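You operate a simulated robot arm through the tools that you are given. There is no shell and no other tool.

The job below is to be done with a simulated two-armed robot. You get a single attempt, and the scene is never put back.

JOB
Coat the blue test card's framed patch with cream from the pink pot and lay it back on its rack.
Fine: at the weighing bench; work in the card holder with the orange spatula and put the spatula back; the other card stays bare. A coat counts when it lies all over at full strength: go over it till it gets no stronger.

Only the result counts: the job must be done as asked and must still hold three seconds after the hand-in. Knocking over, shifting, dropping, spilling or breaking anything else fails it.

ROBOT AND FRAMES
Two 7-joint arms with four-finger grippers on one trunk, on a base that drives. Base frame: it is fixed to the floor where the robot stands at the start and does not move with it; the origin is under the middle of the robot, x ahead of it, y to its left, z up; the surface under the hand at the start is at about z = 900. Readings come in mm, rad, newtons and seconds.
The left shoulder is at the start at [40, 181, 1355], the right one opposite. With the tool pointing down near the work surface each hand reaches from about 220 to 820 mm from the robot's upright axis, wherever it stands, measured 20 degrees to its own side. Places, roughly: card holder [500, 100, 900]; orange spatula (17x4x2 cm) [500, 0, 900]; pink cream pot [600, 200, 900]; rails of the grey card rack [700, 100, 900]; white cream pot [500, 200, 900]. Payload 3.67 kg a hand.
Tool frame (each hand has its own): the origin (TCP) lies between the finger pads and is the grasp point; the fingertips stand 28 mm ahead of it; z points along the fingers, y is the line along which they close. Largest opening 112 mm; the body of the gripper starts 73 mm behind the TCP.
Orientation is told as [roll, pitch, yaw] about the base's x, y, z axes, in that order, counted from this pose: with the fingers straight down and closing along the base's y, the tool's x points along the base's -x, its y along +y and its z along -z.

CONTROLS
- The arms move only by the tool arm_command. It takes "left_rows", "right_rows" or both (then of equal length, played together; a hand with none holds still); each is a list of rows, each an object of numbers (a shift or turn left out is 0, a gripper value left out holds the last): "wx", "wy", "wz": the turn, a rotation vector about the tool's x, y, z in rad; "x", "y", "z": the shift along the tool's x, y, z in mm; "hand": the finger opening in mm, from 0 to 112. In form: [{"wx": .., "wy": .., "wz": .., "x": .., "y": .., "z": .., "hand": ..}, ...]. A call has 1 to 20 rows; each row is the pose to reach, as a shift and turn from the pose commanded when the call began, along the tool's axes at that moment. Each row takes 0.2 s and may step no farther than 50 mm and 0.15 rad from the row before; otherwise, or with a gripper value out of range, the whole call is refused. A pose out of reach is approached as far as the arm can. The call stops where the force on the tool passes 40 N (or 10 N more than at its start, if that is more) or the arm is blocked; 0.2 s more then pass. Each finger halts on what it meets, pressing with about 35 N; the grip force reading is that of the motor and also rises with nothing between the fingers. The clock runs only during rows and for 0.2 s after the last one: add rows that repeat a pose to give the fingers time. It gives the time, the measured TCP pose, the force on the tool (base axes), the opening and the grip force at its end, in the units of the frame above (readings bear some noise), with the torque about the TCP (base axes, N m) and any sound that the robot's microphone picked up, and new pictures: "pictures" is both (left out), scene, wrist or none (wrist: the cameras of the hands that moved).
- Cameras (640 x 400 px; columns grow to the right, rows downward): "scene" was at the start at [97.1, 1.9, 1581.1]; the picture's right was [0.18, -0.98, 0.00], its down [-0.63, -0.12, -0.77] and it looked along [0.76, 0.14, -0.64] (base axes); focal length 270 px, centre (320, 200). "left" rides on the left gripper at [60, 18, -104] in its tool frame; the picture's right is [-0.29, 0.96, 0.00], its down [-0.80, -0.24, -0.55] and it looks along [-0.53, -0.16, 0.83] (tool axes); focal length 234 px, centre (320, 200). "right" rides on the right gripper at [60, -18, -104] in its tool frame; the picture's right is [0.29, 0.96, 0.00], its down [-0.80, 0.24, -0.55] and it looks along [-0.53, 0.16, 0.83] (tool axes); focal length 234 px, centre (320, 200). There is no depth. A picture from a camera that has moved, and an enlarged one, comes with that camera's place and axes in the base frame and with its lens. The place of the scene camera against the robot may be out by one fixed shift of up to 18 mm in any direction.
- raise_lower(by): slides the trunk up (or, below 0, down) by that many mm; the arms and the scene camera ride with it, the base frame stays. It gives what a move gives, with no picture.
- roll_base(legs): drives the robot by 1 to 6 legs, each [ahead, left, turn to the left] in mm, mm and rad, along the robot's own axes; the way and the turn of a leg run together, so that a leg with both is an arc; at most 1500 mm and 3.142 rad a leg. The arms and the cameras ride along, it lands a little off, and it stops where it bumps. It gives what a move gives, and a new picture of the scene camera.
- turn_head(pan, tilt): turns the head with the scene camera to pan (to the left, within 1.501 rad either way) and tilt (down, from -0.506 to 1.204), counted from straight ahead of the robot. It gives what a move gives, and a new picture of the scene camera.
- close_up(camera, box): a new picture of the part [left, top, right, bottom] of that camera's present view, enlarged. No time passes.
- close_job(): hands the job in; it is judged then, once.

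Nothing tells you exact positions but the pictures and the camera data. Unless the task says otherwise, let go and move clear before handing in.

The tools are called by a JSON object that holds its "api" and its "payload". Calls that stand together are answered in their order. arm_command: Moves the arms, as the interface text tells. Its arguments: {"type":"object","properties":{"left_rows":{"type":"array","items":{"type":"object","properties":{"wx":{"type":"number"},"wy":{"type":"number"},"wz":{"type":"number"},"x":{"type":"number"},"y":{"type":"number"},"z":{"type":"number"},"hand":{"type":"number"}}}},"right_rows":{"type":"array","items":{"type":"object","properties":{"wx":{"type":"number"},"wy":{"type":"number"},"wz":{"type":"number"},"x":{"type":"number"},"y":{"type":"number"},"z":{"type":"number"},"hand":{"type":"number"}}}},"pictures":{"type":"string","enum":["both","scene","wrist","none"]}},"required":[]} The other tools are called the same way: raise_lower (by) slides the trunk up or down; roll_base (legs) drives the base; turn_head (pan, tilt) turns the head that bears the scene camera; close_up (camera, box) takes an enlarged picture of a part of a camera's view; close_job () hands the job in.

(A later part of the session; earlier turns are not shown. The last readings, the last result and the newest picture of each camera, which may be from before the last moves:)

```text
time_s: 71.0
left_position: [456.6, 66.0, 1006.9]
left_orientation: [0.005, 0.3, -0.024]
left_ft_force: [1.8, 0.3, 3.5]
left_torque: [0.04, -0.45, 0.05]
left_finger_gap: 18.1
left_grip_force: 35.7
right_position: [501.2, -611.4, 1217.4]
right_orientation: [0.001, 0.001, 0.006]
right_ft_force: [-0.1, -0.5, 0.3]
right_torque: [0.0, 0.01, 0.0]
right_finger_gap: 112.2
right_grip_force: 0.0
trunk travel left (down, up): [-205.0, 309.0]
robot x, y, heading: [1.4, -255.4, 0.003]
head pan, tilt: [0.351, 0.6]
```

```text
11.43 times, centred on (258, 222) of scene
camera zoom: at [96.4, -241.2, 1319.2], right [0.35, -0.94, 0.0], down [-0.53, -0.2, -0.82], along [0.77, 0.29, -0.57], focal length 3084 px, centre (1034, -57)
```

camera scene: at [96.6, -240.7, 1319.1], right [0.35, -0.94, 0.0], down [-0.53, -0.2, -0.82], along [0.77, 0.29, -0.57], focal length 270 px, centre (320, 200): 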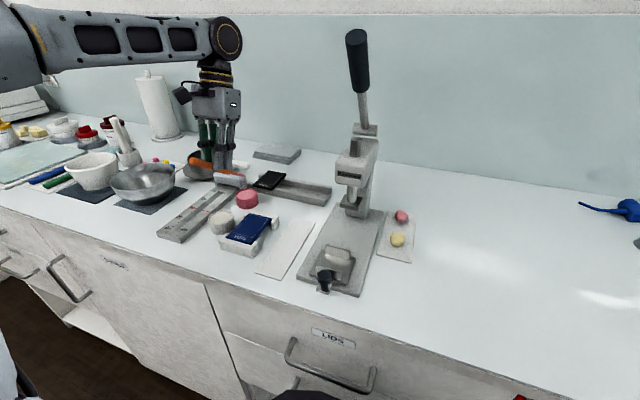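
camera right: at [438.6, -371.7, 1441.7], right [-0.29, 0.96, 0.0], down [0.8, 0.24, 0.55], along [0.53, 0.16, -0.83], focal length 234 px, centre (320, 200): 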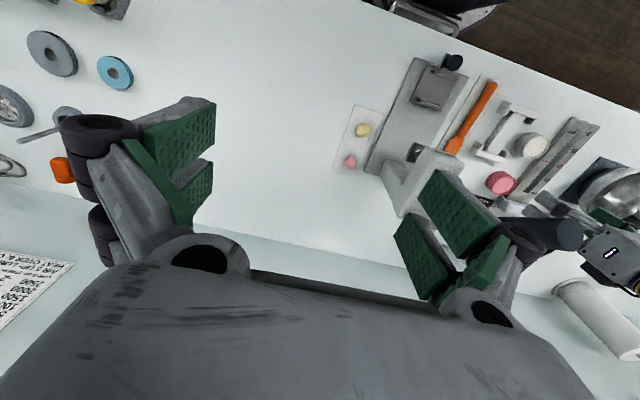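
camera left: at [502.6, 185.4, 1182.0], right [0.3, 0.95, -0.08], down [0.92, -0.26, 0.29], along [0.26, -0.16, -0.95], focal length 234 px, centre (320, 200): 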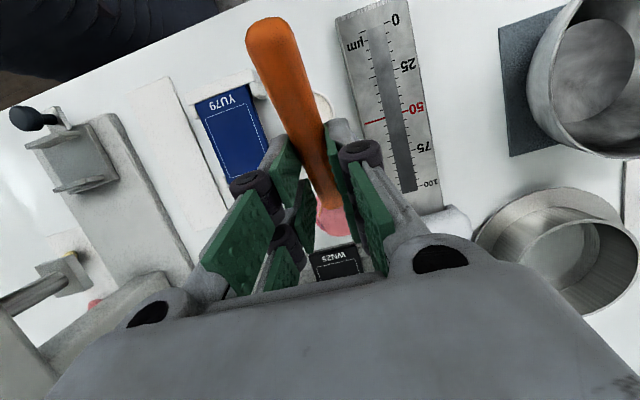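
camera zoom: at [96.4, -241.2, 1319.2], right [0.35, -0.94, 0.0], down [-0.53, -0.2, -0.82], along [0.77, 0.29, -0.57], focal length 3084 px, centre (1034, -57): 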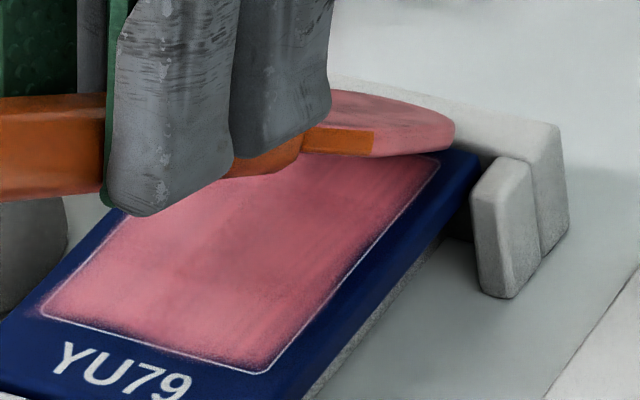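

{"api": "arm_command", "payload": {"left_rows": [{"x": 4.7, "y": -0.1, "z": 1.8}, {"x": 12.3, "y": -0.3, "z": 4.1}, {"x": 20, "y": -0.5, "z": 6.5}, {"x": 27.6, "y": -0.7, "z": 8.9}, {"x": 35.2, "y": -0.9, "z": 11.2}, {"x": 42.9, "y": -1, "z": 13.6}, {"x": 50.5, "y": -1.2, "z": 15.9}, {"x": 58.2, "y": -1.4, "z": 18.3}, {"x": 66, "y": -1.6, "z": 20.7}], "pictures": "none"}}

{"api": "close_up", "payload": {"camera": "scene", "box": [235, 205, 280, 240]}}

{"api": "close_up", "payload": {"camera": "left", "box": [270, 130, 400, 260]}}

```text
time_s: 73.0
left_position: [386.9, 65.3, 1006.6]
left_orientation: [0.006, 0.301, -0.023]
left_ft_force: [2.5, -1.5, 10.4]
left_torque: [-0.06, -0.88, -0.04]
left_finger_gap: 18.1
left_grip_force: 34.9
right_position: [500.5, -610.3, 1218.6]
right_orientation: [0.001, -0.002, 0.005]
right_ft_force: [-0.5, 0.2, -0.4]
right_torque: [-0.02, -0.04, 0.03]
right_finger_gap: 111.8
right_grip_force: 0.1
trunk travel left (down, up): [-205.0, 309.0]
robot x, y, heading: [2.0, -258.3, 0.006]
head pan, tilt: [0.351, 0.6]
```

```text
11.43 times, centred on (258, 222) of scene
camera zoom: at [95.6, -241.4, 1319.2], right [0.35, -0.94, 0.0], down [-0.53, -0.2, -0.83], along [0.77, 0.29, -0.56], focal length 3084 px, centre (1034, -57)
```

zoom: 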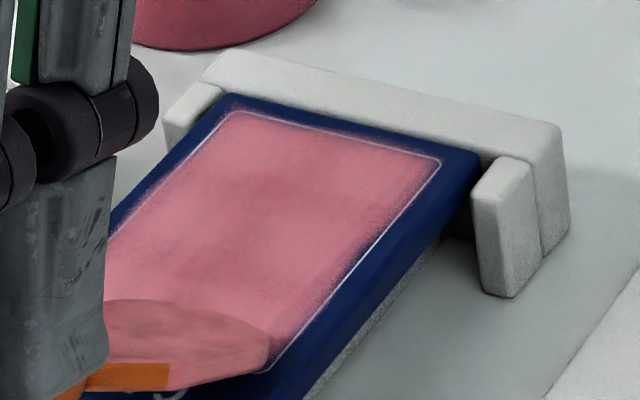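

```text
3.08 times, centred on (335, 195) of left
camera zoom: at [360.5, 83.9, 1124.3], right [0.3, 0.95, -0.08], down [0.92, -0.26, 0.29], along [0.26, -0.16, -0.95], focal length 720 px, centre (274, 215)
```

zoom: 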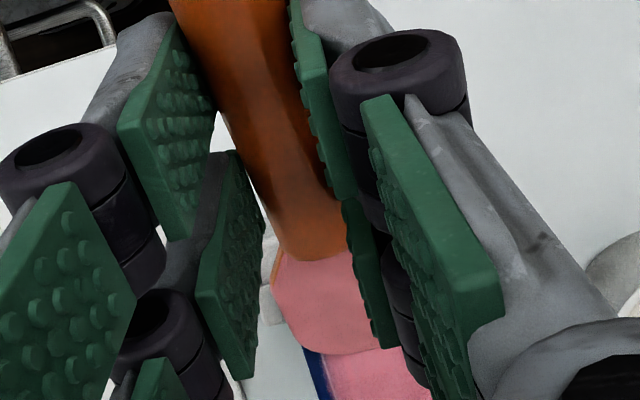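

Right edge done. Now the left edge pass at y ≈ 90.

{"api": "arm_command", "payload": {"left_rows": [{"x": 2.1, "z": -6.7}, {"x": -16.4, "y": 13.5, "z": -13.4}, {"x": -40, "y": 26, "z": -20.7}, {"x": -60.1, "y": 26.5, "z": -26.9}, {"x": -62.5, "y": 26.5, "z": -19.1}, {"x": -54.9, "y": 26.3, "z": -16.8}, {"x": -47.3, "y": 26.2, "z": -14.4}, {"x": -39.6, "y": 26, "z": -12}, {"x": -32, "y": 25.8, "z": -9.7}, {"x": -24.3, "y": 25.6, "z": -7.3}, {"x": -16.7, "y": 25.4, "z": -5}, {"x": -9.1, "y": 25.2, "z": -2.6}, {"x": -1.4, "y": 25, "z": -0.2}, {"x": 4.3, "y": 24.9, "z": 1.5}], "pictures": "none"}}

{"api": "close_up", "payload": {"camera": "scene", "box": [230, 205, 275, 240]}}

{"api": "close_up", "payload": {"camera": "left", "box": [270, 130, 400, 260]}}

```text
time_s: 76.0
left_position: [381.7, 90.6, 1006.8]
left_orientation: [0.003, 0.301, -0.024]
left_ft_force: [1.6, -0.6, 5.7]
left_torque: [-0.02, -0.51, -0.02]
left_finger_gap: 18.1
left_grip_force: 35.3
right_position: [500.3, -610.9, 1218.0]
right_orientation: [0.0, -0.001, 0.004]
right_ft_force: [0.8, 0.2, 0.8]
right_torque: [-0.02, 0.0, 0.02]
right_finger_gap: 112.2
right_grip_force: 0.1
trunk travel left (down, up): [-205.0, 309.0]
robot x, y, heading: [0.9, -260.0, 0.002]
head pan, tilt: [0.351, 0.6]
```

```text
11.43 times, centred on (252, 222) of scene
camera zoom: at [95.9, -241.2, 1319.2], right [0.35, -0.94, 0.0], down [-0.53, -0.2, -0.83], along [0.77, 0.29, -0.56], focal length 3084 px, centre (1091, -57)
```

zoom: 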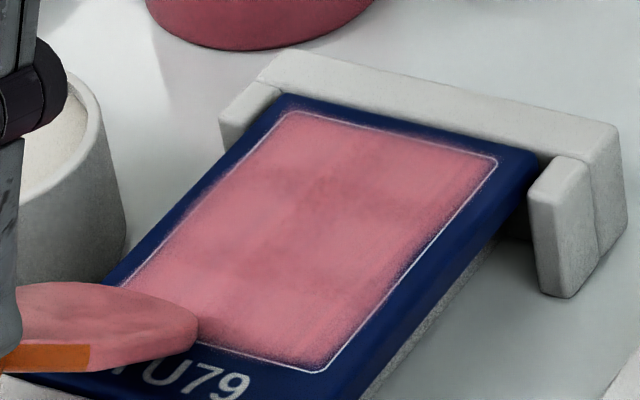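

```text
3.08 times, centred on (335, 195) of left
camera zoom: at [356.5, 108.6, 1124.2], right [0.3, 0.95, -0.08], down [0.92, -0.26, 0.29], along [0.26, -0.16, -0.95], focal length 720 px, centre (274, 215)
```

zoom: 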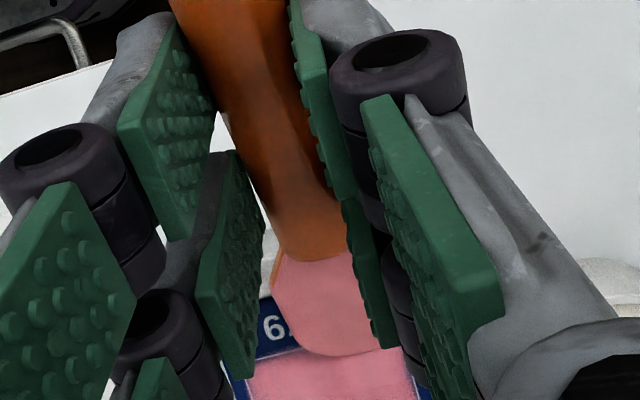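

Nearly full. I'll make one more complete round, right then middle, for the near edge and the corners.

{"api": "arm_command", "payload": {"left_rows": [{"x": 2.1, "z": -6.7}, {"x": -17, "y": -12.5, "z": -13.6}, {"x": -44, "y": -24.9, "z": -22}, {"x": -67, "y": -24.3, "z": -29.1}, {"x": -69.4, "y": -24.3, "z": -21.1}, {"x": -61.8, "y": -24.5, "z": -18.7}, {"x": -54.2, "y": -24.7, "z": -16.3}, {"x": -46.5, "y": -24.9, "z": -14}, {"x": -38.9, "y": -25.1, "z": -11.6}, {"x": -31.3, "y": -25.3, "z": -9.3}, {"x": -23.6, "y": -25.4, "z": -6.9}, {"x": -16, "y": -25.6, "z": -4.5}, {"x": -8.3, "y": -25.8, "z": -2.2}, {"x": -0.7, "y": -26, "z": 0.2}, {"x": 5, "y": -26.1, "z": 2}], "pictures": "none"}}

{"api": "arm_command", "payload": {"left_rows": [{"x": 2.1, "z": -6.7}, {"x": -21, "y": 8, "z": -14}, {"x": -48, "y": 14.2, "z": -23}, {"x": -71, "y": 14.7, "z": -30}, {"x": -73, "y": 14.7, "z": -22.5}, {"x": -65.4, "y": 14.5, "z": -20.1}, {"x": -57.8, "y": 14.3, "z": -17.8}, {"x": -50.1, "y": 14.1, "z": -15.4}, {"x": -42.5, "y": 13.9, "z": -13}, {"x": -34.8, "y": 13.7, "z": -10.7}, {"x": -27.2, "y": 13.6, "z": -8.3}, {"x": -19.6, "y": 13.4, "z": -5.9}, {"x": -11.9, "y": 13.2, "z": -3.6}, {"x": -4.3, "y": 13, "z": -1.2}, {"x": 1, "y": 13, "z": 0.4}, {"x": 12, "y": 13, "z": -30}, {"x": 25, "y": 35, "z": -60}, {"x": 25, "y": 75, "z": -60}], "pictures": "none"}}

{"api": "close_up", "payload": {"camera": "scene", "box": [225, 205, 275, 240]}}

{"api": "close_up", "payload": {"camera": "left", "box": [150, 100, 330, 260]}}

```text
time_s: 79.2
left_position: [375.0, 65.7, 1005.6]
left_orientation: [0.005, 0.299, -0.022]
left_ft_force: [1.3, 0.3, 5.6]
left_torque: [-0.01, -0.52, -0.03]
left_finger_gap: 18.0
left_grip_force: 34.8
right_position: [499.5, -610.6, 1218.1]
right_orientation: [0.0, -0.001, 0.005]
right_ft_force: [0.2, 0.6, -0.4]
right_torque: [0.0, -0.01, 0.01]
right_finger_gap: 111.8
right_grip_force: 0.0
trunk travel left (down, up): [-205.0, 309.0]
robot x, y, heading: [1.6, -258.6, 0.005]
head pan, tilt: [0.351, 0.6]
```

```text
time_s: 83.0
left_position: [373.6, 141.6, 1070.1]
left_orientation: [0.003, 0.3, -0.024]
left_ft_force: [0.1, 1.2, -0.4]
left_torque: [-0.02, -0.01, 0.01]
left_finger_gap: 18.3
left_grip_force: 34.7
right_position: [499.7, -608.5, 1218.9]
right_orientation: [-0.001, 0.001, 0.005]
right_ft_force: [0.1, 0.2, 0.3]
right_torque: [-0.02, 0.02, 0.01]
right_finger_gap: 112.1
right_grip_force: 0.0
trunk travel left (down, up): [-205.0, 309.0]
robot x, y, heading: [-2.5, -260.5, 0.007]
head pan, tilt: [0.351, 0.6]
```

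```text
11.43 times, centred on (250, 222) of scene
camera zoom: at [96.4, -239.0, 1319.1], right [0.35, -0.94, 0.0], down [-0.53, -0.2, -0.82], along [0.77, 0.29, -0.57], focal length 3084 px, centre (1120, -57)
```

zoom: 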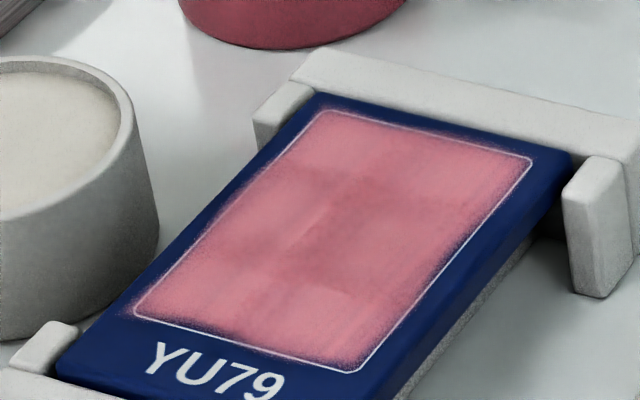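

```text
2.50 times, centred on (240, 180) of left
camera zoom: at [346.7, 159.4, 1188.6], right [0.3, 0.95, -0.08], down [0.92, -0.26, 0.29], along [0.26, -0.16, -0.95], focal length 585 px, centre (520, 250)
```

zoom: 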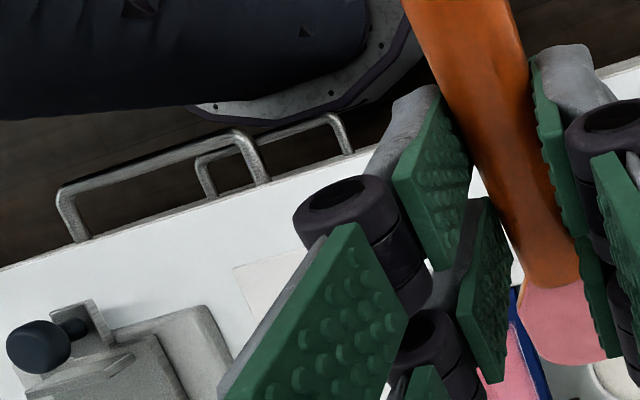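

{"api": "close_up", "payload": {"camera": "scene", "box": [233, 212, 258, 239]}}

{"api": "close_up", "payload": {"camera": "scene", "box": [245, 210, 270, 230]}}

```text
14.81 times, centred on (246, 226) of scene
camera zoom: at [96.4, -239.0, 1319.1], right [0.35, -0.94, 0.0], down [-0.53, -0.2, -0.82], along [0.77, 0.29, -0.57], focal length 3998 px, centre (1424, -178)
```

zoom: 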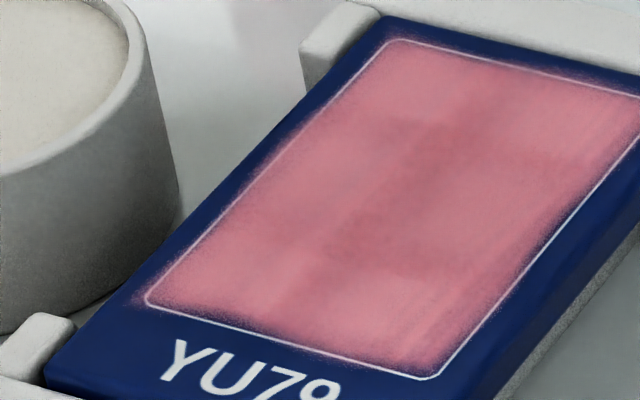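

```text
16.00 times, centred on (258, 220) of scene
camera zoom: at [96.4, -239.0, 1319.1], right [0.35, -0.94, 0.0], down [-0.53, -0.2, -0.82], along [0.77, 0.29, -0.57], focal length 4318 px, centre (1320, -120)
```

zoom: 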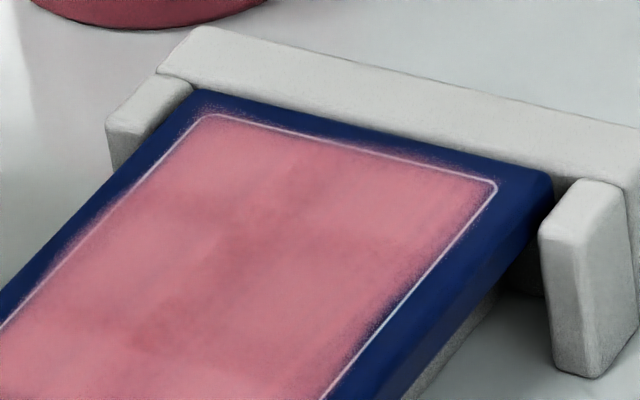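

The pink fades just inside the right (−y) frame line. I'll make one more pass farther right (y ≈ 60) over the full length and see whether it gets stronger there.

{"api": "arm_command", "payload": {"left_rows": [{"x": -28, "y": -27, "z": -1.6}, {"x": -56, "y": -54, "z": -3.3}, {"x": -83.5, "y": -79.8, "z": -4.9}, {"x": -93.6, "y": -79.8, "z": 27.5}, {"x": -96.7, "y": -79.8, "z": 37.6}, {"x": -88.7, "y": -80, "z": 40.1}, {"x": -81.1, "y": -80.2, "z": 42.4}, {"x": -73.4, "y": -80.3, "z": 44.8}, {"x": -65.8, "y": -80.5, "z": 47.2}, {"x": -58.1, "y": -80.7, "z": 49.5}, {"x": -50.5, "y": -80.9, "z": 51.9}, {"x": -42.9, "y": -81.1, "z": 54.3}, {"x": -35.2, "y": -81.3, "z": 56.6}, {"x": -27.6, "y": -81.4, "z": 59}, {"x": -21.9, "y": -81.6, "z": 60.8}], "pictures": "none"}}

{"api": "arm_command", "payload": {"left_rows": [{"x": 8, "z": -30}, {"x": 20, "y": 40, "z": -60}, {"x": 20, "y": 80, "z": -60}], "pictures": "none"}}

{"api": "close_up", "payload": {"camera": "scene", "box": [233, 212, 258, 239]}}

{"api": "close_up", "payload": {"camera": "scene", "box": [245, 210, 270, 230]}}

```text
time_s: 86.2
left_position: [372.3, 58.0, 1005.3]
left_orientation: [0.005, 0.302, -0.022]
left_ft_force: [-0.2, -0.3, 2.6]
left_torque: [0.01, -0.17, -0.01]
left_finger_gap: 18.3
left_grip_force: 34.9
right_position: [499.8, -611.1, 1218.0]
right_orientation: [0.0, 0.0, 0.006]
right_ft_force: [0.6, 1.0, 1.0]
right_torque: [-0.04, -0.02, 0.02]
right_finger_gap: 112.1
right_grip_force: 0.0
trunk travel left (down, up): [-205.0, 309.0]
robot x, y, heading: [-0.6, -257.4, -0.003]
head pan, tilt: [0.351, 0.6]
```

```text
refused: row 2 steps farther than a row can; nothing moved
```

```text
14.81 times, centred on (246, 226) of scene
camera zoom: at [96.0, -241.0, 1319.2], right [0.35, -0.94, 0.0], down [-0.53, -0.2, -0.83], along [0.77, 0.29, -0.56], focal length 3998 px, centre (1424, -178)
```

zoom: 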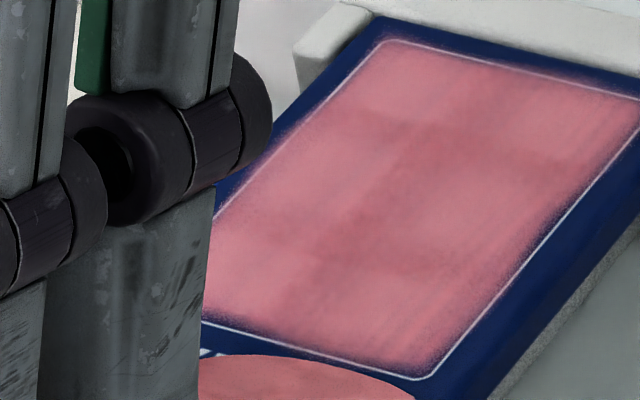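

```text
16.00 times, centred on (258, 220) of scene
camera zoom: at [96.0, -241.0, 1319.2], right [0.35, -0.94, 0.0], down [-0.53, -0.2, -0.83], along [0.77, 0.29, -0.56], focal length 4318 px, centre (1320, -120)
```

zoom: 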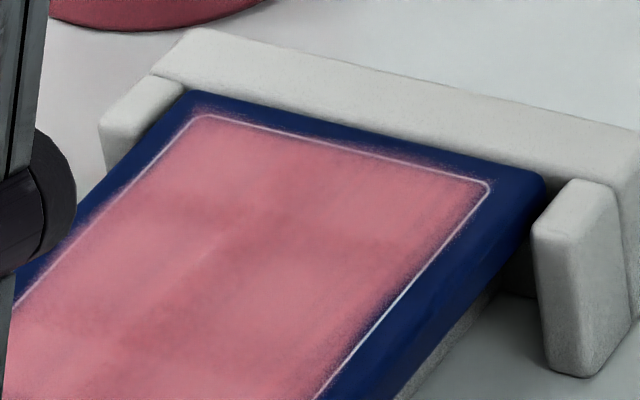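

The edges didn't change, so they look saturated, but I want to rule out an empty blade. I'll rise, check the blade, and reload for a final round.

{"api": "arm_command", "payload": {"left_rows": [{"x": 8, "z": -30}, {"x": 16, "y": 5, "z": -58}, {"x": 16, "y": 50, "z": -58}, {"x": 16, "y": 90, "z": -58}], "pictures": "none"}}

{"api": "close_up", "payload": {"camera": "left", "box": [270, 130, 400, 260]}}

{"api": "close_up", "payload": {"camera": "scene", "box": [225, 200, 275, 240]}}

```text
time_s: 87.2
left_position: [375.6, 148.3, 1066.3]
left_orientation: [0.003, 0.3, -0.024]
left_ft_force: [-0.6, 0.1, -1.8]
left_torque: [-0.01, 0.0, 0.05]
left_finger_gap: 18.3
left_grip_force: 35.3
right_position: [500.2, -610.8, 1218.7]
right_orientation: [0.0, 0.002, 0.005]
right_ft_force: [-1.1, 0.3, 0.6]
right_torque: [-0.03, 0.0, 0.01]
right_finger_gap: 112.0
right_grip_force: 0.1
trunk travel left (down, up): [-205.0, 309.0]
robot x, y, heading: [2.7, -255.9, 0.005]
head pan, tilt: [0.351, 0.6]
```

```text
3.08 times, centred on (335, 195) of left
camera zoom: at [350.9, 166.3, 1182.8], right [0.3, 0.95, -0.08], down [0.92, -0.26, 0.29], along [0.26, -0.16, -0.95], focal length 720 px, centre (274, 215)
```

zoom: 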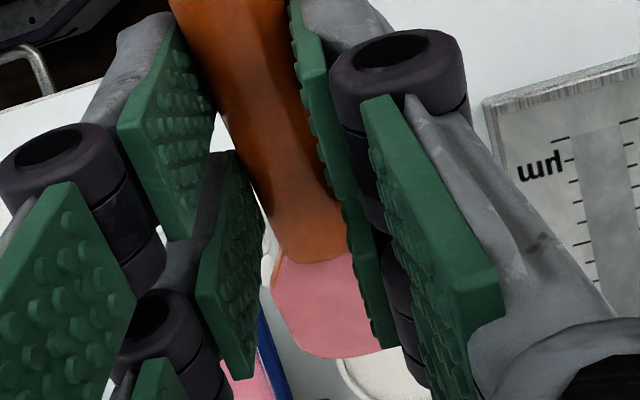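

```text
10.00 times, centred on (250, 220) of scene
camera zoom: at [96.2, -240.5, 1319.2], right [0.35, -0.94, 0.0], down [-0.53, -0.2, -0.82], along [0.77, 0.29, -0.57], focal length 2699 px, centre (1020, 0)
```

zoom: 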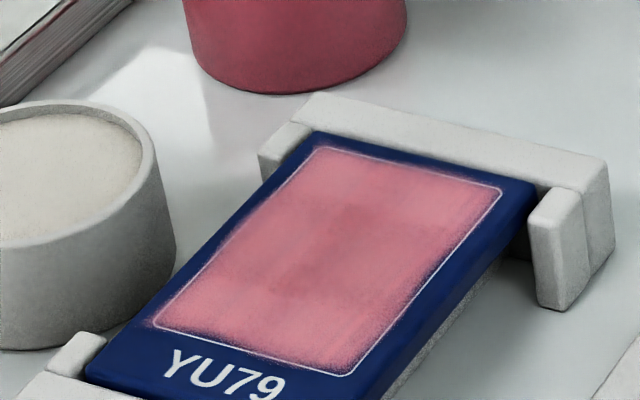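

The blade is still pink, but I'll reload once more to be certain, then make a verified-contact final round.

{"api": "arm_command", "payload": {"left_rows": [{"x": -36, "y": 4.5, "z": -11}, {"x": -72, "y": 9, "z": -22}, {"x": -108, "y": 13.6, "z": -33}, {"x": -143.3, "y": 18.2, "z": -44.3}, {"x": -153.6, "y": 18.2, "z": -10.9}, {"x": -158.7, "y": 18.2, "z": 5.4}, {"x": -160.4, "y": 18.2, "z": 11.1}, {"x": -161, "y": 18.2, "z": 13}], "pictures": "none"}}

{"api": "close_up", "payload": {"camera": "scene", "box": [220, 160, 280, 220]}}

{"api": "close_up", "payload": {"camera": "left", "box": [270, 130, 400, 260]}}

```text
time_s: 89.0
left_position: [528.0, 163.8, 1005.3]
left_orientation: [0.006, 0.301, -0.025]
left_ft_force: [-0.4, 0.6, 1.1]
left_torque: [0.01, -0.08, 0.07]
left_finger_gap: 18.0
left_grip_force: 34.3
right_position: [499.8, -611.7, 1218.8]
right_orientation: [-0.001, 0.0, 0.005]
right_ft_force: [0.6, -0.1, -0.7]
right_torque: [0.01, 0.0, 0.04]
right_finger_gap: 112.0
right_grip_force: 0.0
trunk travel left (down, up): [-205.0, 309.0]
robot x, y, heading: [2.4, -259.3, 0.004]
head pan, tilt: [0.351, 0.6]
```

```text
6.67 times, centred on (250, 190) of scene
camera zoom: at [96.1, -241.0, 1319.2], right [0.35, -0.94, 0.0], down [-0.53, -0.2, -0.82], along [0.77, 0.29, -0.57], focal length 1799 px, centre (787, 267)
```

zoom: 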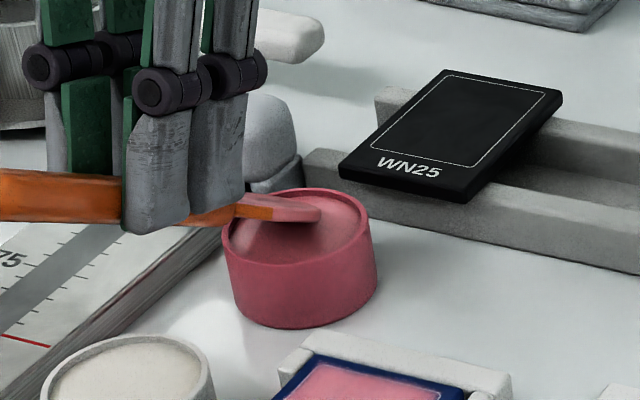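

```text
3.08 times, centred on (335, 195) of left
camera zoom: at [501.8, 180.9, 1123.4], right [0.3, 0.95, -0.08], down [0.92, -0.26, 0.29], along [0.26, -0.16, -0.95], focal length 720 px, centre (274, 215)
```

zoom: 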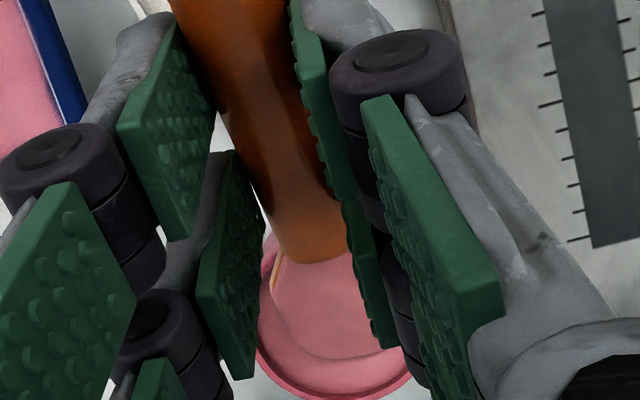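

Reloaded. Lifting out and drawing a middle pass at y ≈ 77.

{"api": "arm_command", "payload": {"left_rows": [{"x": 3, "z": -9.6}, {"x": 10.3, "z": -33.4}, {"x": 16.3, "z": -52.5}, {"x": 40.3, "y": -29, "z": -45.1}, {"x": 64.9, "y": -59, "z": -37.5}, {"x": 88.9, "y": -88.6, "z": -30.1}, {"x": 75.6, "y": -88.6, "z": 12.8}, {"x": 72.5, "y": -88.6, "z": 22.9}, {"x": 80.1, "y": -88.8, "z": 25.3}, {"x": 87.8, "y": -89, "z": 27.6}, {"x": 95.4, "y": -89.2, "z": 30}, {"x": 103.1, "y": -89.3, "z": 32.4}, {"x": 110.7, "y": -89.5, "z": 34.7}, {"x": 118.3, "y": -89.7, "z": 37.1}, {"x": 126, "y": -89.9, "z": 39.4}, {"x": 133.6, "y": -90.1, "z": 41.8}], "pictures": "none"}}

{"api": "close_up", "payload": {"camera": "scene", "box": [233, 208, 270, 239]}}

{"api": "close_up", "payload": {"camera": "left", "box": [270, 130, 400, 260]}}

```text
time_s: 92.4
left_position: [385.6, 75.7, 1004.5]
left_orientation: [0.005, 0.301, -0.023]
left_ft_force: [0.0, 0.7, 1.1]
left_torque: [-0.04, -0.05, -0.04]
left_finger_gap: 18.1
left_grip_force: 35.0
right_position: [500.6, -609.5, 1219.5]
right_orientation: [0.001, -0.001, 0.005]
right_ft_force: [0.6, 0.3, 0.3]
right_torque: [-0.01, 0.03, 0.02]
right_finger_gap: 111.9
right_grip_force: 0.1
trunk travel left (down, up): [-205.0, 309.0]
robot x, y, heading: [-0.5, -260.2, 0.004]
head pan, tilt: [0.351, 0.6]
```

```text
12.90 times, centred on (252, 224) of scene
camera zoom: at [95.9, -240.9, 1319.2], right [0.35, -0.94, 0.0], down [-0.53, -0.2, -0.83], along [0.77, 0.29, -0.56], focal length 3482 px, centre (1204, -103)
```

zoom: 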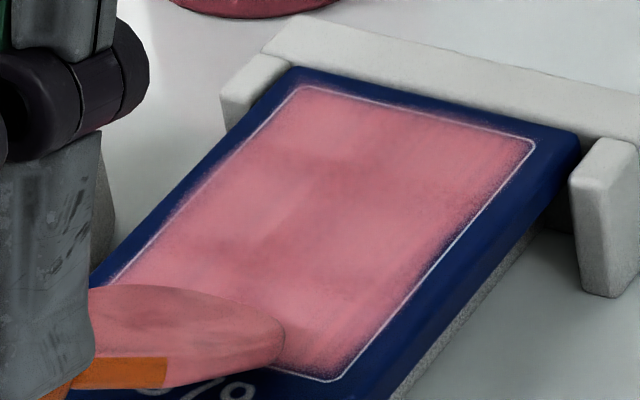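

```text
3.08 times, centred on (335, 195) of left
camera zoom: at [359.6, 94.4, 1123.4], right [0.3, 0.95, -0.08], down [0.92, -0.26, 0.29], along [0.26, -0.16, -0.95], focal length 720 px, centre (274, 215)
```

zoom: 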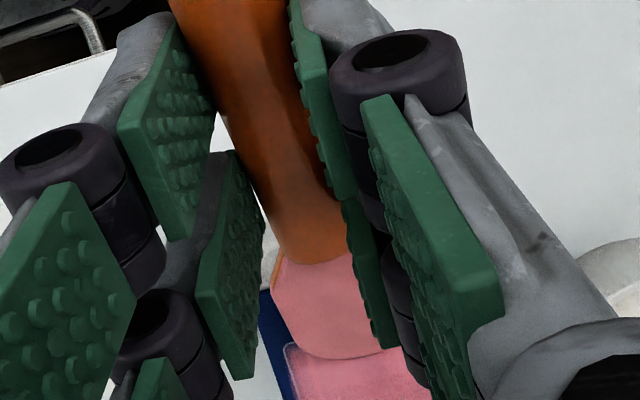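

{"api": "arm_command", "payload": {"left_rows": [{"x": 1.8, "z": -5.7}, {"x": -26.7, "y": -5.3, "z": -15.6}, {"x": -58.3, "y": -4.6, "z": -25.3}, {"x": -60.7, "y": -4.6, "z": -17.4}, {"x": -53, "y": -4.7, "z": -15}, {"x": -45.4, "y": -4.9, "z": -12.7}, {"x": -37.7, "y": -5.1, "z": -10.3}, {"x": -30.1, "y": -5.3, "z": -8}, {"x": -22.5, "y": -5.5, "z": -5.6}, {"x": -14.8, "y": -5.7, "z": -3.2}, {"x": -7.2, "y": -5.8, "z": -0.9}, {"x": 0.5, "y": -6, "z": 1.5}, {"x": 5.2, "y": -6.1, "z": 3}], "pictures": "none"}}

{"api": "arm_command", "payload": {"left_rows": [{"x": 1.8, "z": -5.7}, {"x": -26.4, "y": 8.7, "z": -15.5}, {"x": -63.5, "y": 16.6, "z": -27}, {"x": -65.7, "y": 16.6, "z": -20}, {"x": -58, "y": 16.4, "z": -17.6}, {"x": -50.4, "y": 16.2, "z": -15.3}, {"x": -42.7, "y": 16, "z": -12.9}, {"x": -35.1, "y": 15.9, "z": -10.5}, {"x": -27.5, "y": 15.7, "z": -8.2}, {"x": -19.8, "y": 15.5, "z": -5.8}, {"x": -12.2, "y": 15.3, "z": -3.4}, {"x": -4.5, "y": 15.1, "z": -1.1}, {"x": 0.2, "y": 15, "z": 0.4}], "pictures": "none"}}

{"api": "arm_command", "payload": {"left_rows": [{"x": 8, "z": -30}, {"x": 16, "y": 5, "z": -58}, {"x": 16, "y": 45, "z": -58}], "pictures": "none"}}

{"api": "close_up", "payload": {"camera": "scene", "box": [233, 208, 270, 239]}}

{"api": "close_up", "payload": {"camera": "left", "box": [270, 130, 400, 260]}}

```text
time_s: 95.2
left_position: [377.9, 70.5, 1004.4]
left_orientation: [0.005, 0.301, -0.024]
left_ft_force: [2.3, -0.4, 8.7]
left_torque: [-0.04, -0.78, -0.02]
left_finger_gap: 18.3
left_grip_force: 35.2
right_position: [499.4, -610.9, 1218.0]
right_orientation: [0.001, 0.0, 0.003]
right_ft_force: [-0.2, 0.0, 0.9]
right_torque: [0.01, 0.03, -0.06]
right_finger_gap: 112.1
right_grip_force: 0.1
trunk travel left (down, up): [-205.0, 309.0]
robot x, y, heading: [1.8, -257.1, 0.002]
head pan, tilt: [0.351, 0.6]
```

```text
time_s: 98.0
left_position: [377.7, 85.7, 1004.4]
left_orientation: [0.006, 0.299, -0.023]
left_ft_force: [1.2, 0.4, 3.6]
left_torque: [0.01, -0.38, 0.0]
left_finger_gap: 18.0
left_grip_force: 35.2
right_position: [500.4, -611.1, 1219.0]
right_orientation: [0.001, 0.0, 0.006]
right_ft_force: [-0.5, -0.3, -0.3]
right_torque: [0.03, 0.01, -0.01]
right_finger_gap: 112.1
right_grip_force: 0.1
trunk travel left (down, up): [-205.0, 309.0]
robot x, y, heading: [2.3, -259.0, 0.005]
head pan, tilt: [0.351, 0.6]
```

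```text
time_s: 98.8
left_position: [384.5, 132.6, 1063.8]
left_orientation: [0.004, 0.3, -0.023]
left_ft_force: [0.8, 0.4, -0.7]
left_torque: [-0.06, 0.0, 0.01]
left_finger_gap: 18.3
left_grip_force: 35.1
right_position: [499.0, -608.0, 1218.5]
right_orientation: [-0.003, 0.0, 0.006]
right_ft_force: [0.9, 0.5, 0.2]
right_torque: [-0.07, 0.01, 0.04]
right_finger_gap: 111.8
right_grip_force: 0.1
trunk travel left (down, up): [-205.0, 309.0]
robot x, y, heading: [-0.2, -257.1, 0.002]
head pan, tilt: [0.351, 0.6]
```

```text
12.90 times, centred on (252, 224) of scene
camera zoom: at [96.1, -238.4, 1319.1], right [0.35, -0.94, 0.0], down [-0.53, -0.2, -0.82], along [0.77, 0.29, -0.57], focal length 3482 px, centre (1204, -103)
```

zoom: 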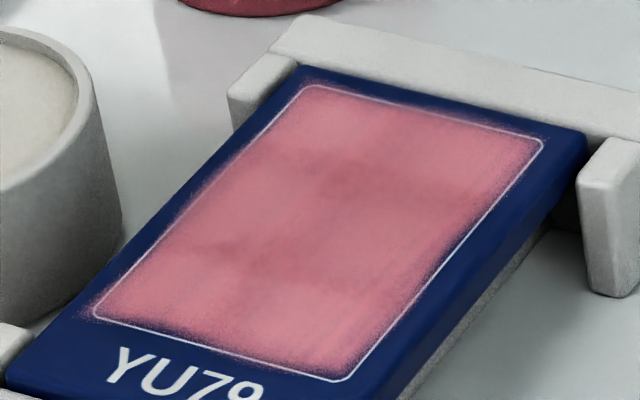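

```text
3.08 times, centred on (335, 195) of left
camera zoom: at [359.1, 150.9, 1180.9], right [0.3, 0.95, -0.08], down [0.92, -0.26, 0.29], along [0.26, -0.16, -0.95], focal length 720 px, centre (274, 215)
```

zoom: 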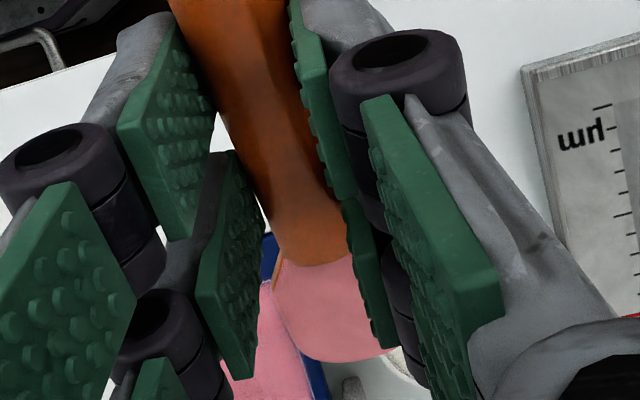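

The coat no longer gets stronger. On the way to the spatula mat, I'll inspect the patch from above.

{"api": "arm_command", "payload": {"left_rows": [{"x": -17, "y": -36, "z": -5}, {"x": -34, "y": -72, "z": -10}, {"x": -51, "y": -108, "z": -16}, {"x": -68, "y": -140, "z": -21}, {"x": -75.5, "y": -153, "z": -23.4}, {"x": -75.5, "y": -153, "z": -23.4}], "pictures": "wrist"}}

{"api": "close_up", "payload": {"camera": "left", "box": [380, 100, 480, 210]}}

{"api": "close_up", "payload": {"camera": "left", "box": [220, 0, 400, 260]}}

```text
time_s: 100.2
left_position: [459.7, -25.9, 1064.7]
left_orientation: [0.005, 0.302, -0.024]
left_ft_force: [0.4, -0.1, -0.7]
left_torque: [0.02, 0.02, -0.01]
left_finger_gap: 18.3
left_grip_force: 35.7
right_position: [500.6, -610.7, 1218.0]
right_orientation: [-0.001, 0.0, 0.007]
right_ft_force: [1.2, 0.1, -0.2]
right_torque: [0.01, -0.06, 0.02]
right_finger_gap: 112.0
right_grip_force: 0.0
trunk travel left (down, up): [-205.0, 309.0]
robot x, y, heading: [-1.2, -256.5, 0.001]
head pan, tilt: [0.351, 0.6]
camera left: at [434.9, -7.4, 1182.4], right [0.3, 0.95, -0.08], down [0.92, -0.26, 0.29], along [0.26, -0.16, -0.95], focal length 234 px, centre (320, 200)
```

left: 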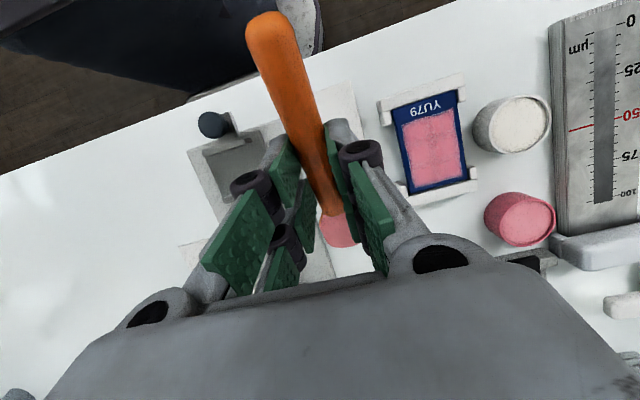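

```text
3.64 times, centred on (430, 155) of left
camera zoom: at [434.9, -7.4, 1182.4], right [0.3, 0.95, -0.08], down [0.92, -0.26, 0.29], along [0.26, -0.16, -0.95], focal length 852 px, centre (-80, 364)
```

zoom: 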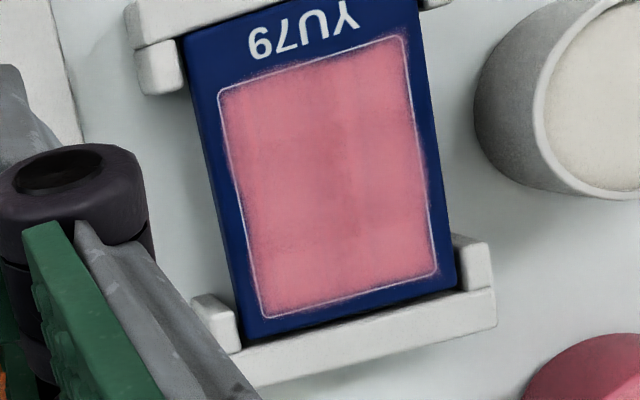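

```text
1.54 times, centred on (310, 130) of left
camera zoom: at [434.9, -7.4, 1182.4], right [0.3, 0.95, -0.08], down [0.92, -0.26, 0.29], along [0.26, -0.16, -0.95], focal length 360 px, centre (335, 308)
```

zoom: 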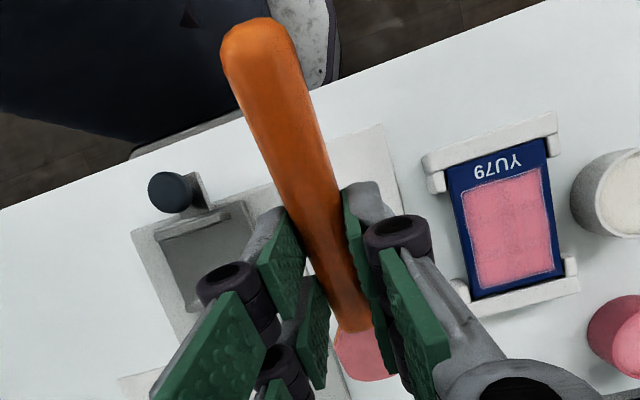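

{"api": "close_up", "payload": {"camera": "left", "box": [396, 105, 426, 192]}}

{"api": "close_up", "payload": {"camera": "left", "box": [400, 105, 466, 150]}}

{"api": "close_up", "payload": {"camera": "left", "box": [400, 150, 466, 195]}}

```text
4.60 times, centred on (411, 148) of left
camera zoom: at [434.9, -7.4, 1182.4], right [0.3, 0.95, -0.08], down [0.92, -0.26, 0.29], along [0.26, -0.16, -0.95], focal length 1077 px, centre (-98, 437)
```

zoom: 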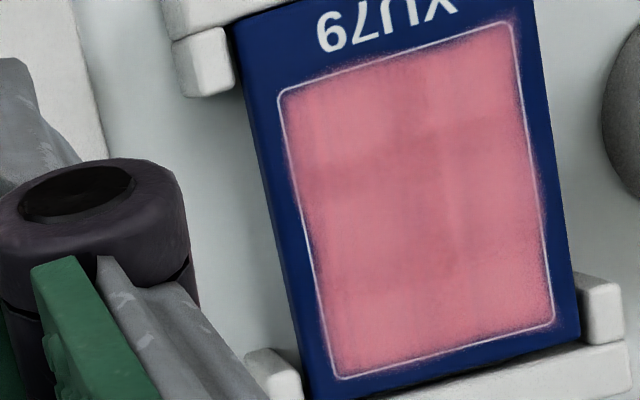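

```text
8.89 times, centred on (433, 128) of left
camera zoom: at [434.9, -7.4, 1182.4], right [0.3, 0.95, -0.08], down [0.92, -0.26, 0.29], along [0.26, -0.16, -0.95], focal length 2082 px, centre (-684, 844)
```

zoom: 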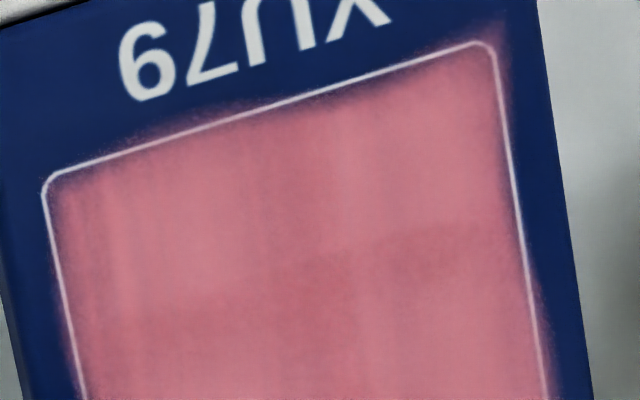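

```text
8.89 times, centred on (433, 172) of left
camera zoom: at [434.9, -7.4, 1182.4], right [0.3, 0.95, -0.08], down [0.92, -0.26, 0.29], along [0.26, -0.16, -0.95], focal length 2082 px, centre (-684, 444)
```

zoom: 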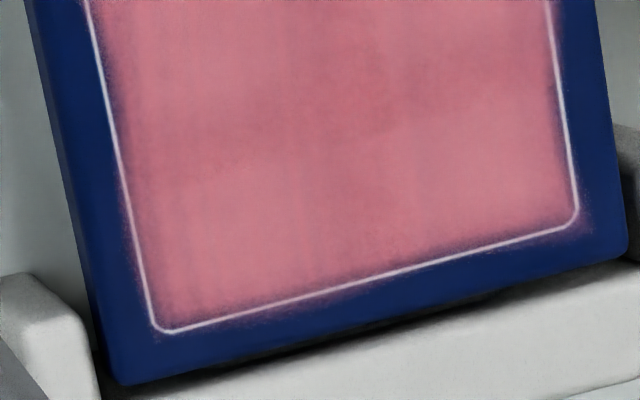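

The whole framed patch is covered evenly out to the line. Now the spatula goes back: I estimate it rotated ~0.12 rad in the grip, so I'll level it with hand pitch ≈ -0.23 above its mat and look.

{"api": "arm_command", "payload": {"left_rows": [{"x": -5, "y": 3, "z": 8, "wy": -0.1}, {"x": -10, "y": 6, "z": 18, "wy": -0.21}, {"x": -15, "y": 9, "z": 30, "wy": -0.32}, {"x": -21, "y": 12, "z": 44, "wy": -0.43}, {"x": -27.5, "y": 13.8, "z": 59.2, "wy": -0.53}, {"x": -27.5, "y": 13.8, "z": 59.2, "wy": -0.53}], "pictures": "both"}}

{"api": "close_up", "payload": {"camera": "scene", "box": [240, 180, 360, 280]}}

{"api": "close_up", "payload": {"camera": "left", "box": [200, 0, 420, 260]}}

```text
time_s: 101.6
left_position: [468.0, -11.7, 998.9]
left_orientation: [0.005, -0.231, -0.027]
left_ft_force: [-0.1, 0.3, 0.6]
left_torque: [0.02, 0.05, 0.03]
left_finger_gap: 18.0
left_grip_force: 35.2
right_position: [500.8, -610.7, 1218.9]
right_orientation: [0.0, -0.002, 0.005]
right_ft_force: [-0.3, -0.3, 0.6]
right_torque: [-0.04, 0.0, 0.0]
right_finger_gap: 112.0
right_grip_force: 0.1
trunk travel left (down, up): [-205.0, 309.0]
robot x, y, heading: [1.0, -258.3, 0.003]
head pan, tilt: [0.351, 0.6]
camera scene: at [96.5, -241.3, 1319.2], right [0.35, -0.94, 0.0], down [-0.53, -0.2, -0.82], along [0.77, 0.29, -0.57], focal length 270 px, centre (320, 200)
camera left: at [386.3, 8.5, 1087.7], right [0.3, 0.95, 0.07], down [0.64, -0.26, 0.72], along [0.7, -0.17, -0.69], focal length 234 px, centre (320, 200)
```

scene: 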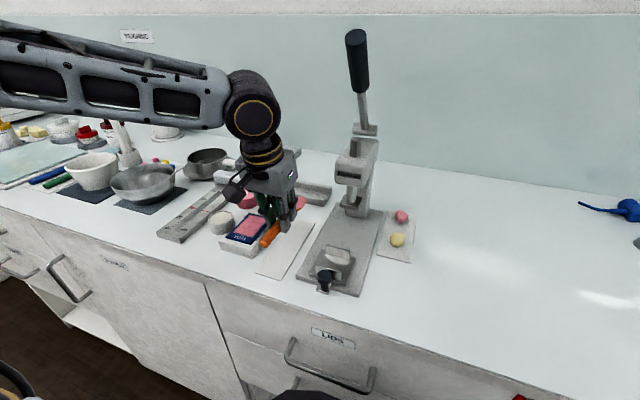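
left: 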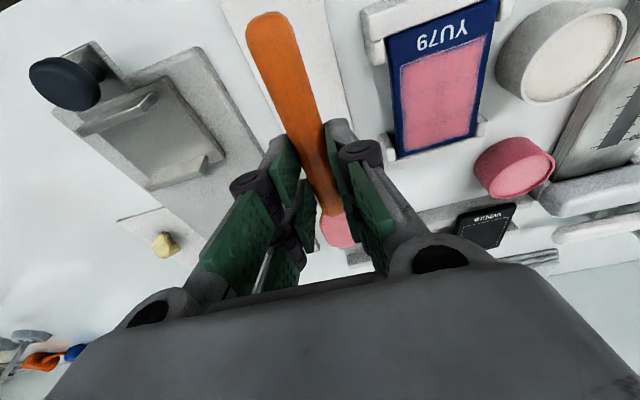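

```text
4.00 times, centred on (300, 230) of scene
camera zoom: at [96.5, -241.3, 1319.2], right [0.35, -0.94, 0.0], down [-0.53, -0.2, -0.82], along [0.77, 0.29, -0.57], focal length 1080 px, centre (400, 80)
```

zoom: 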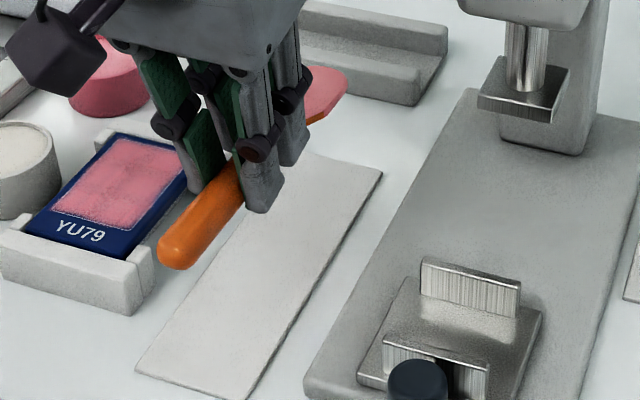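

```text
1.54 times, centred on (310, 130) of left
camera zoom: at [386.3, 8.5, 1087.7], right [0.3, 0.95, 0.07], down [0.64, -0.26, 0.72], along [0.7, -0.17, -0.69], focal length 360 px, centre (335, 308)
```

zoom: 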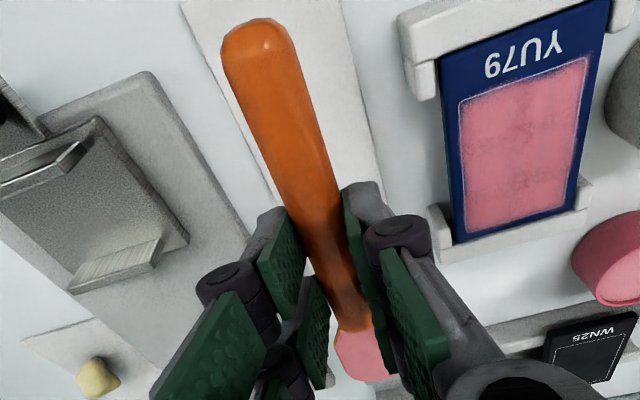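

The spatula looks level and over its mat. I'll lower it gently to touch down.

{"api": "arm_command", "payload": {"left_rows": [{"x": 4.5, "y": -0.3, "z": 20}, {"x": 8.5, "y": -0.5, "z": 39}, {"x": 11, "y": -0.5, "z": 50}, {"x": 12, "y": -0.5, "z": 54}, {"x": 12.5, "y": -0.5, "z": 56}, {"x": 12.5, "y": -0.5, "z": 56}], "pictures": "none"}}

{"api": "close_up", "payload": {"camera": "scene", "box": [240, 180, 340, 280]}}

{"api": "close_up", "payload": {"camera": "left", "box": [200, 0, 420, 260]}}

```text
time_s: 103.0
left_position: [467.4, -10.7, 941.1]
left_orientation: [0.005, -0.229, -0.026]
left_ft_force: [-0.2, 0.4, -0.7]
left_torque: [0.02, -0.04, 0.0]
left_finger_gap: 18.2
left_grip_force: 35.0
right_position: [501.0, -611.1, 1218.4]
right_orientation: [0.0, -0.001, 0.004]
right_ft_force: [-0.7, 0.0, 0.0]
right_torque: [0.0, -0.01, -0.02]
right_finger_gap: 112.1
right_grip_force: 0.1
trunk travel left (down, up): [-205.0, 309.0]
robot x, y, heading: [-2.7, -260.3, 0.007]
head pan, tilt: [0.351, 0.6]
```

```text
4.00 times, centred on (290, 230) of scene
camera zoom: at [96.3, -241.0, 1319.2], right [0.35, -0.94, 0.0], down [-0.53, -0.2, -0.82], along [0.77, 0.29, -0.57], focal length 1080 px, centre (440, 80)
```

zoom: 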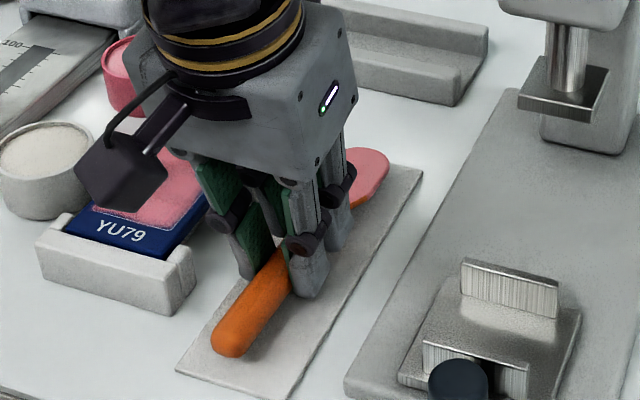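

```text
1.54 times, centred on (310, 130) of left
camera zoom: at [386.2, 9.2, 1029.7], right [0.3, 0.95, 0.07], down [0.64, -0.26, 0.72], along [0.7, -0.17, -0.69], focal length 360 px, centre (335, 308)
```

zoom: 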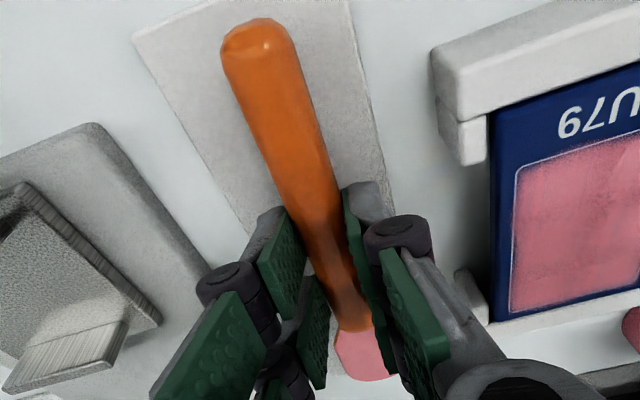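

{"api": "arm_command", "payload": {"left_rows": [{"x": 0.2, "y": -1.2, "z": 1}, {"x": 0.5, "y": -1.2, "z": 2.2}, {"x": 0.5, "y": -1.2, "z": 2.2}], "pictures": "none"}}

```text
time_s: 103.8
left_position: [466.7, -12.1, 939.2]
left_orientation: [0.005, -0.231, -0.027]
left_ft_force: [0.2, 0.0, -0.6]
left_torque: [0.01, 0.0, 0.01]
left_finger_gap: 18.3
left_grip_force: 35.1
right_position: [500.1, -610.5, 1219.0]
right_orientation: [0.0, -0.002, 0.006]
right_ft_force: [0.6, 0.4, 0.3]
right_torque: [0.0, 0.0, -0.03]
right_finger_gap: 112.2
right_grip_force: 0.0
trunk travel left (down, up): [-205.0, 309.0]
robot x, y, heading: [0.4, -255.9, 0.004]
head pan, tilt: [0.351, 0.6]
```

{"api": "arm_command", "payload": {"left_rows": [{"x": 0.2, "z": 1}, {"x": 0.45, "z": 2}, {"x": 0.45, "z": 2}], "pictures": "none"}}

{"api": "close_up", "payload": {"camera": "scene", "box": [250, 190, 330, 280]}}

```text
time_s: 104.6
left_position: [466.9, -13.2, 936.3]
left_orientation: [0.005, -0.229, -0.026]
left_ft_force: [-0.7, -0.2, -0.7]
left_torque: [-0.01, -0.01, -0.02]
left_finger_gap: 18.1
left_grip_force: 35.0
right_position: [501.2, -611.3, 1219.2]
right_orientation: [0.001, 0.0, 0.006]
right_ft_force: [0.4, 0.2, 0.6]
right_torque: [0.01, 0.0, 0.02]
right_finger_gap: 111.9
right_grip_force: 0.1
trunk travel left (down, up): [-205.0, 309.0]
robot x, y, heading: [0.4, -254.2, 0.005]
head pan, tilt: [0.351, 0.6]
```

```text
4.44 times, centred on (290, 235) of scene
camera zoom: at [96.3, -241.0, 1319.2], right [0.35, -0.94, 0.0], down [-0.53, -0.2, -0.82], along [0.77, 0.29, -0.57], focal length 1200 px, centre (453, 44)
```

zoom: 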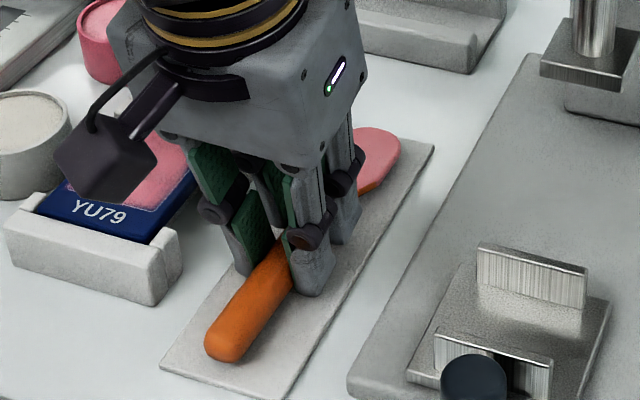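

{"api": "arm_command", "payload": {"left_rows": [{"x": 0.2, "z": 1}, {"x": 0.45, "z": 2}, {"x": 0.45, "z": 2}], "pictures": "none"}}

```text
time_s: 105.4
left_position: [466.8, -12.8, 935.4]
left_orientation: [0.006, -0.232, -0.026]
left_ft_force: [0.2, 1.3, 10.9]
left_torque: [-0.04, -0.38, 0.01]
left_finger_gap: 18.2
left_grip_force: 35.4
right_position: [498.9, -611.1, 1219.1]
right_orientation: [-0.001, -0.001, 0.005]
right_ft_force: [-0.1, -0.4, 0.5]
right_torque: [0.0, 0.0, 0.02]
right_finger_gap: 111.8
right_grip_force: 0.1
trunk travel left (down, up): [-205.0, 309.0]
robot x, y, heading: [0.8, -257.6, 0.002]
head pan, tilt: [0.351, 0.6]
```

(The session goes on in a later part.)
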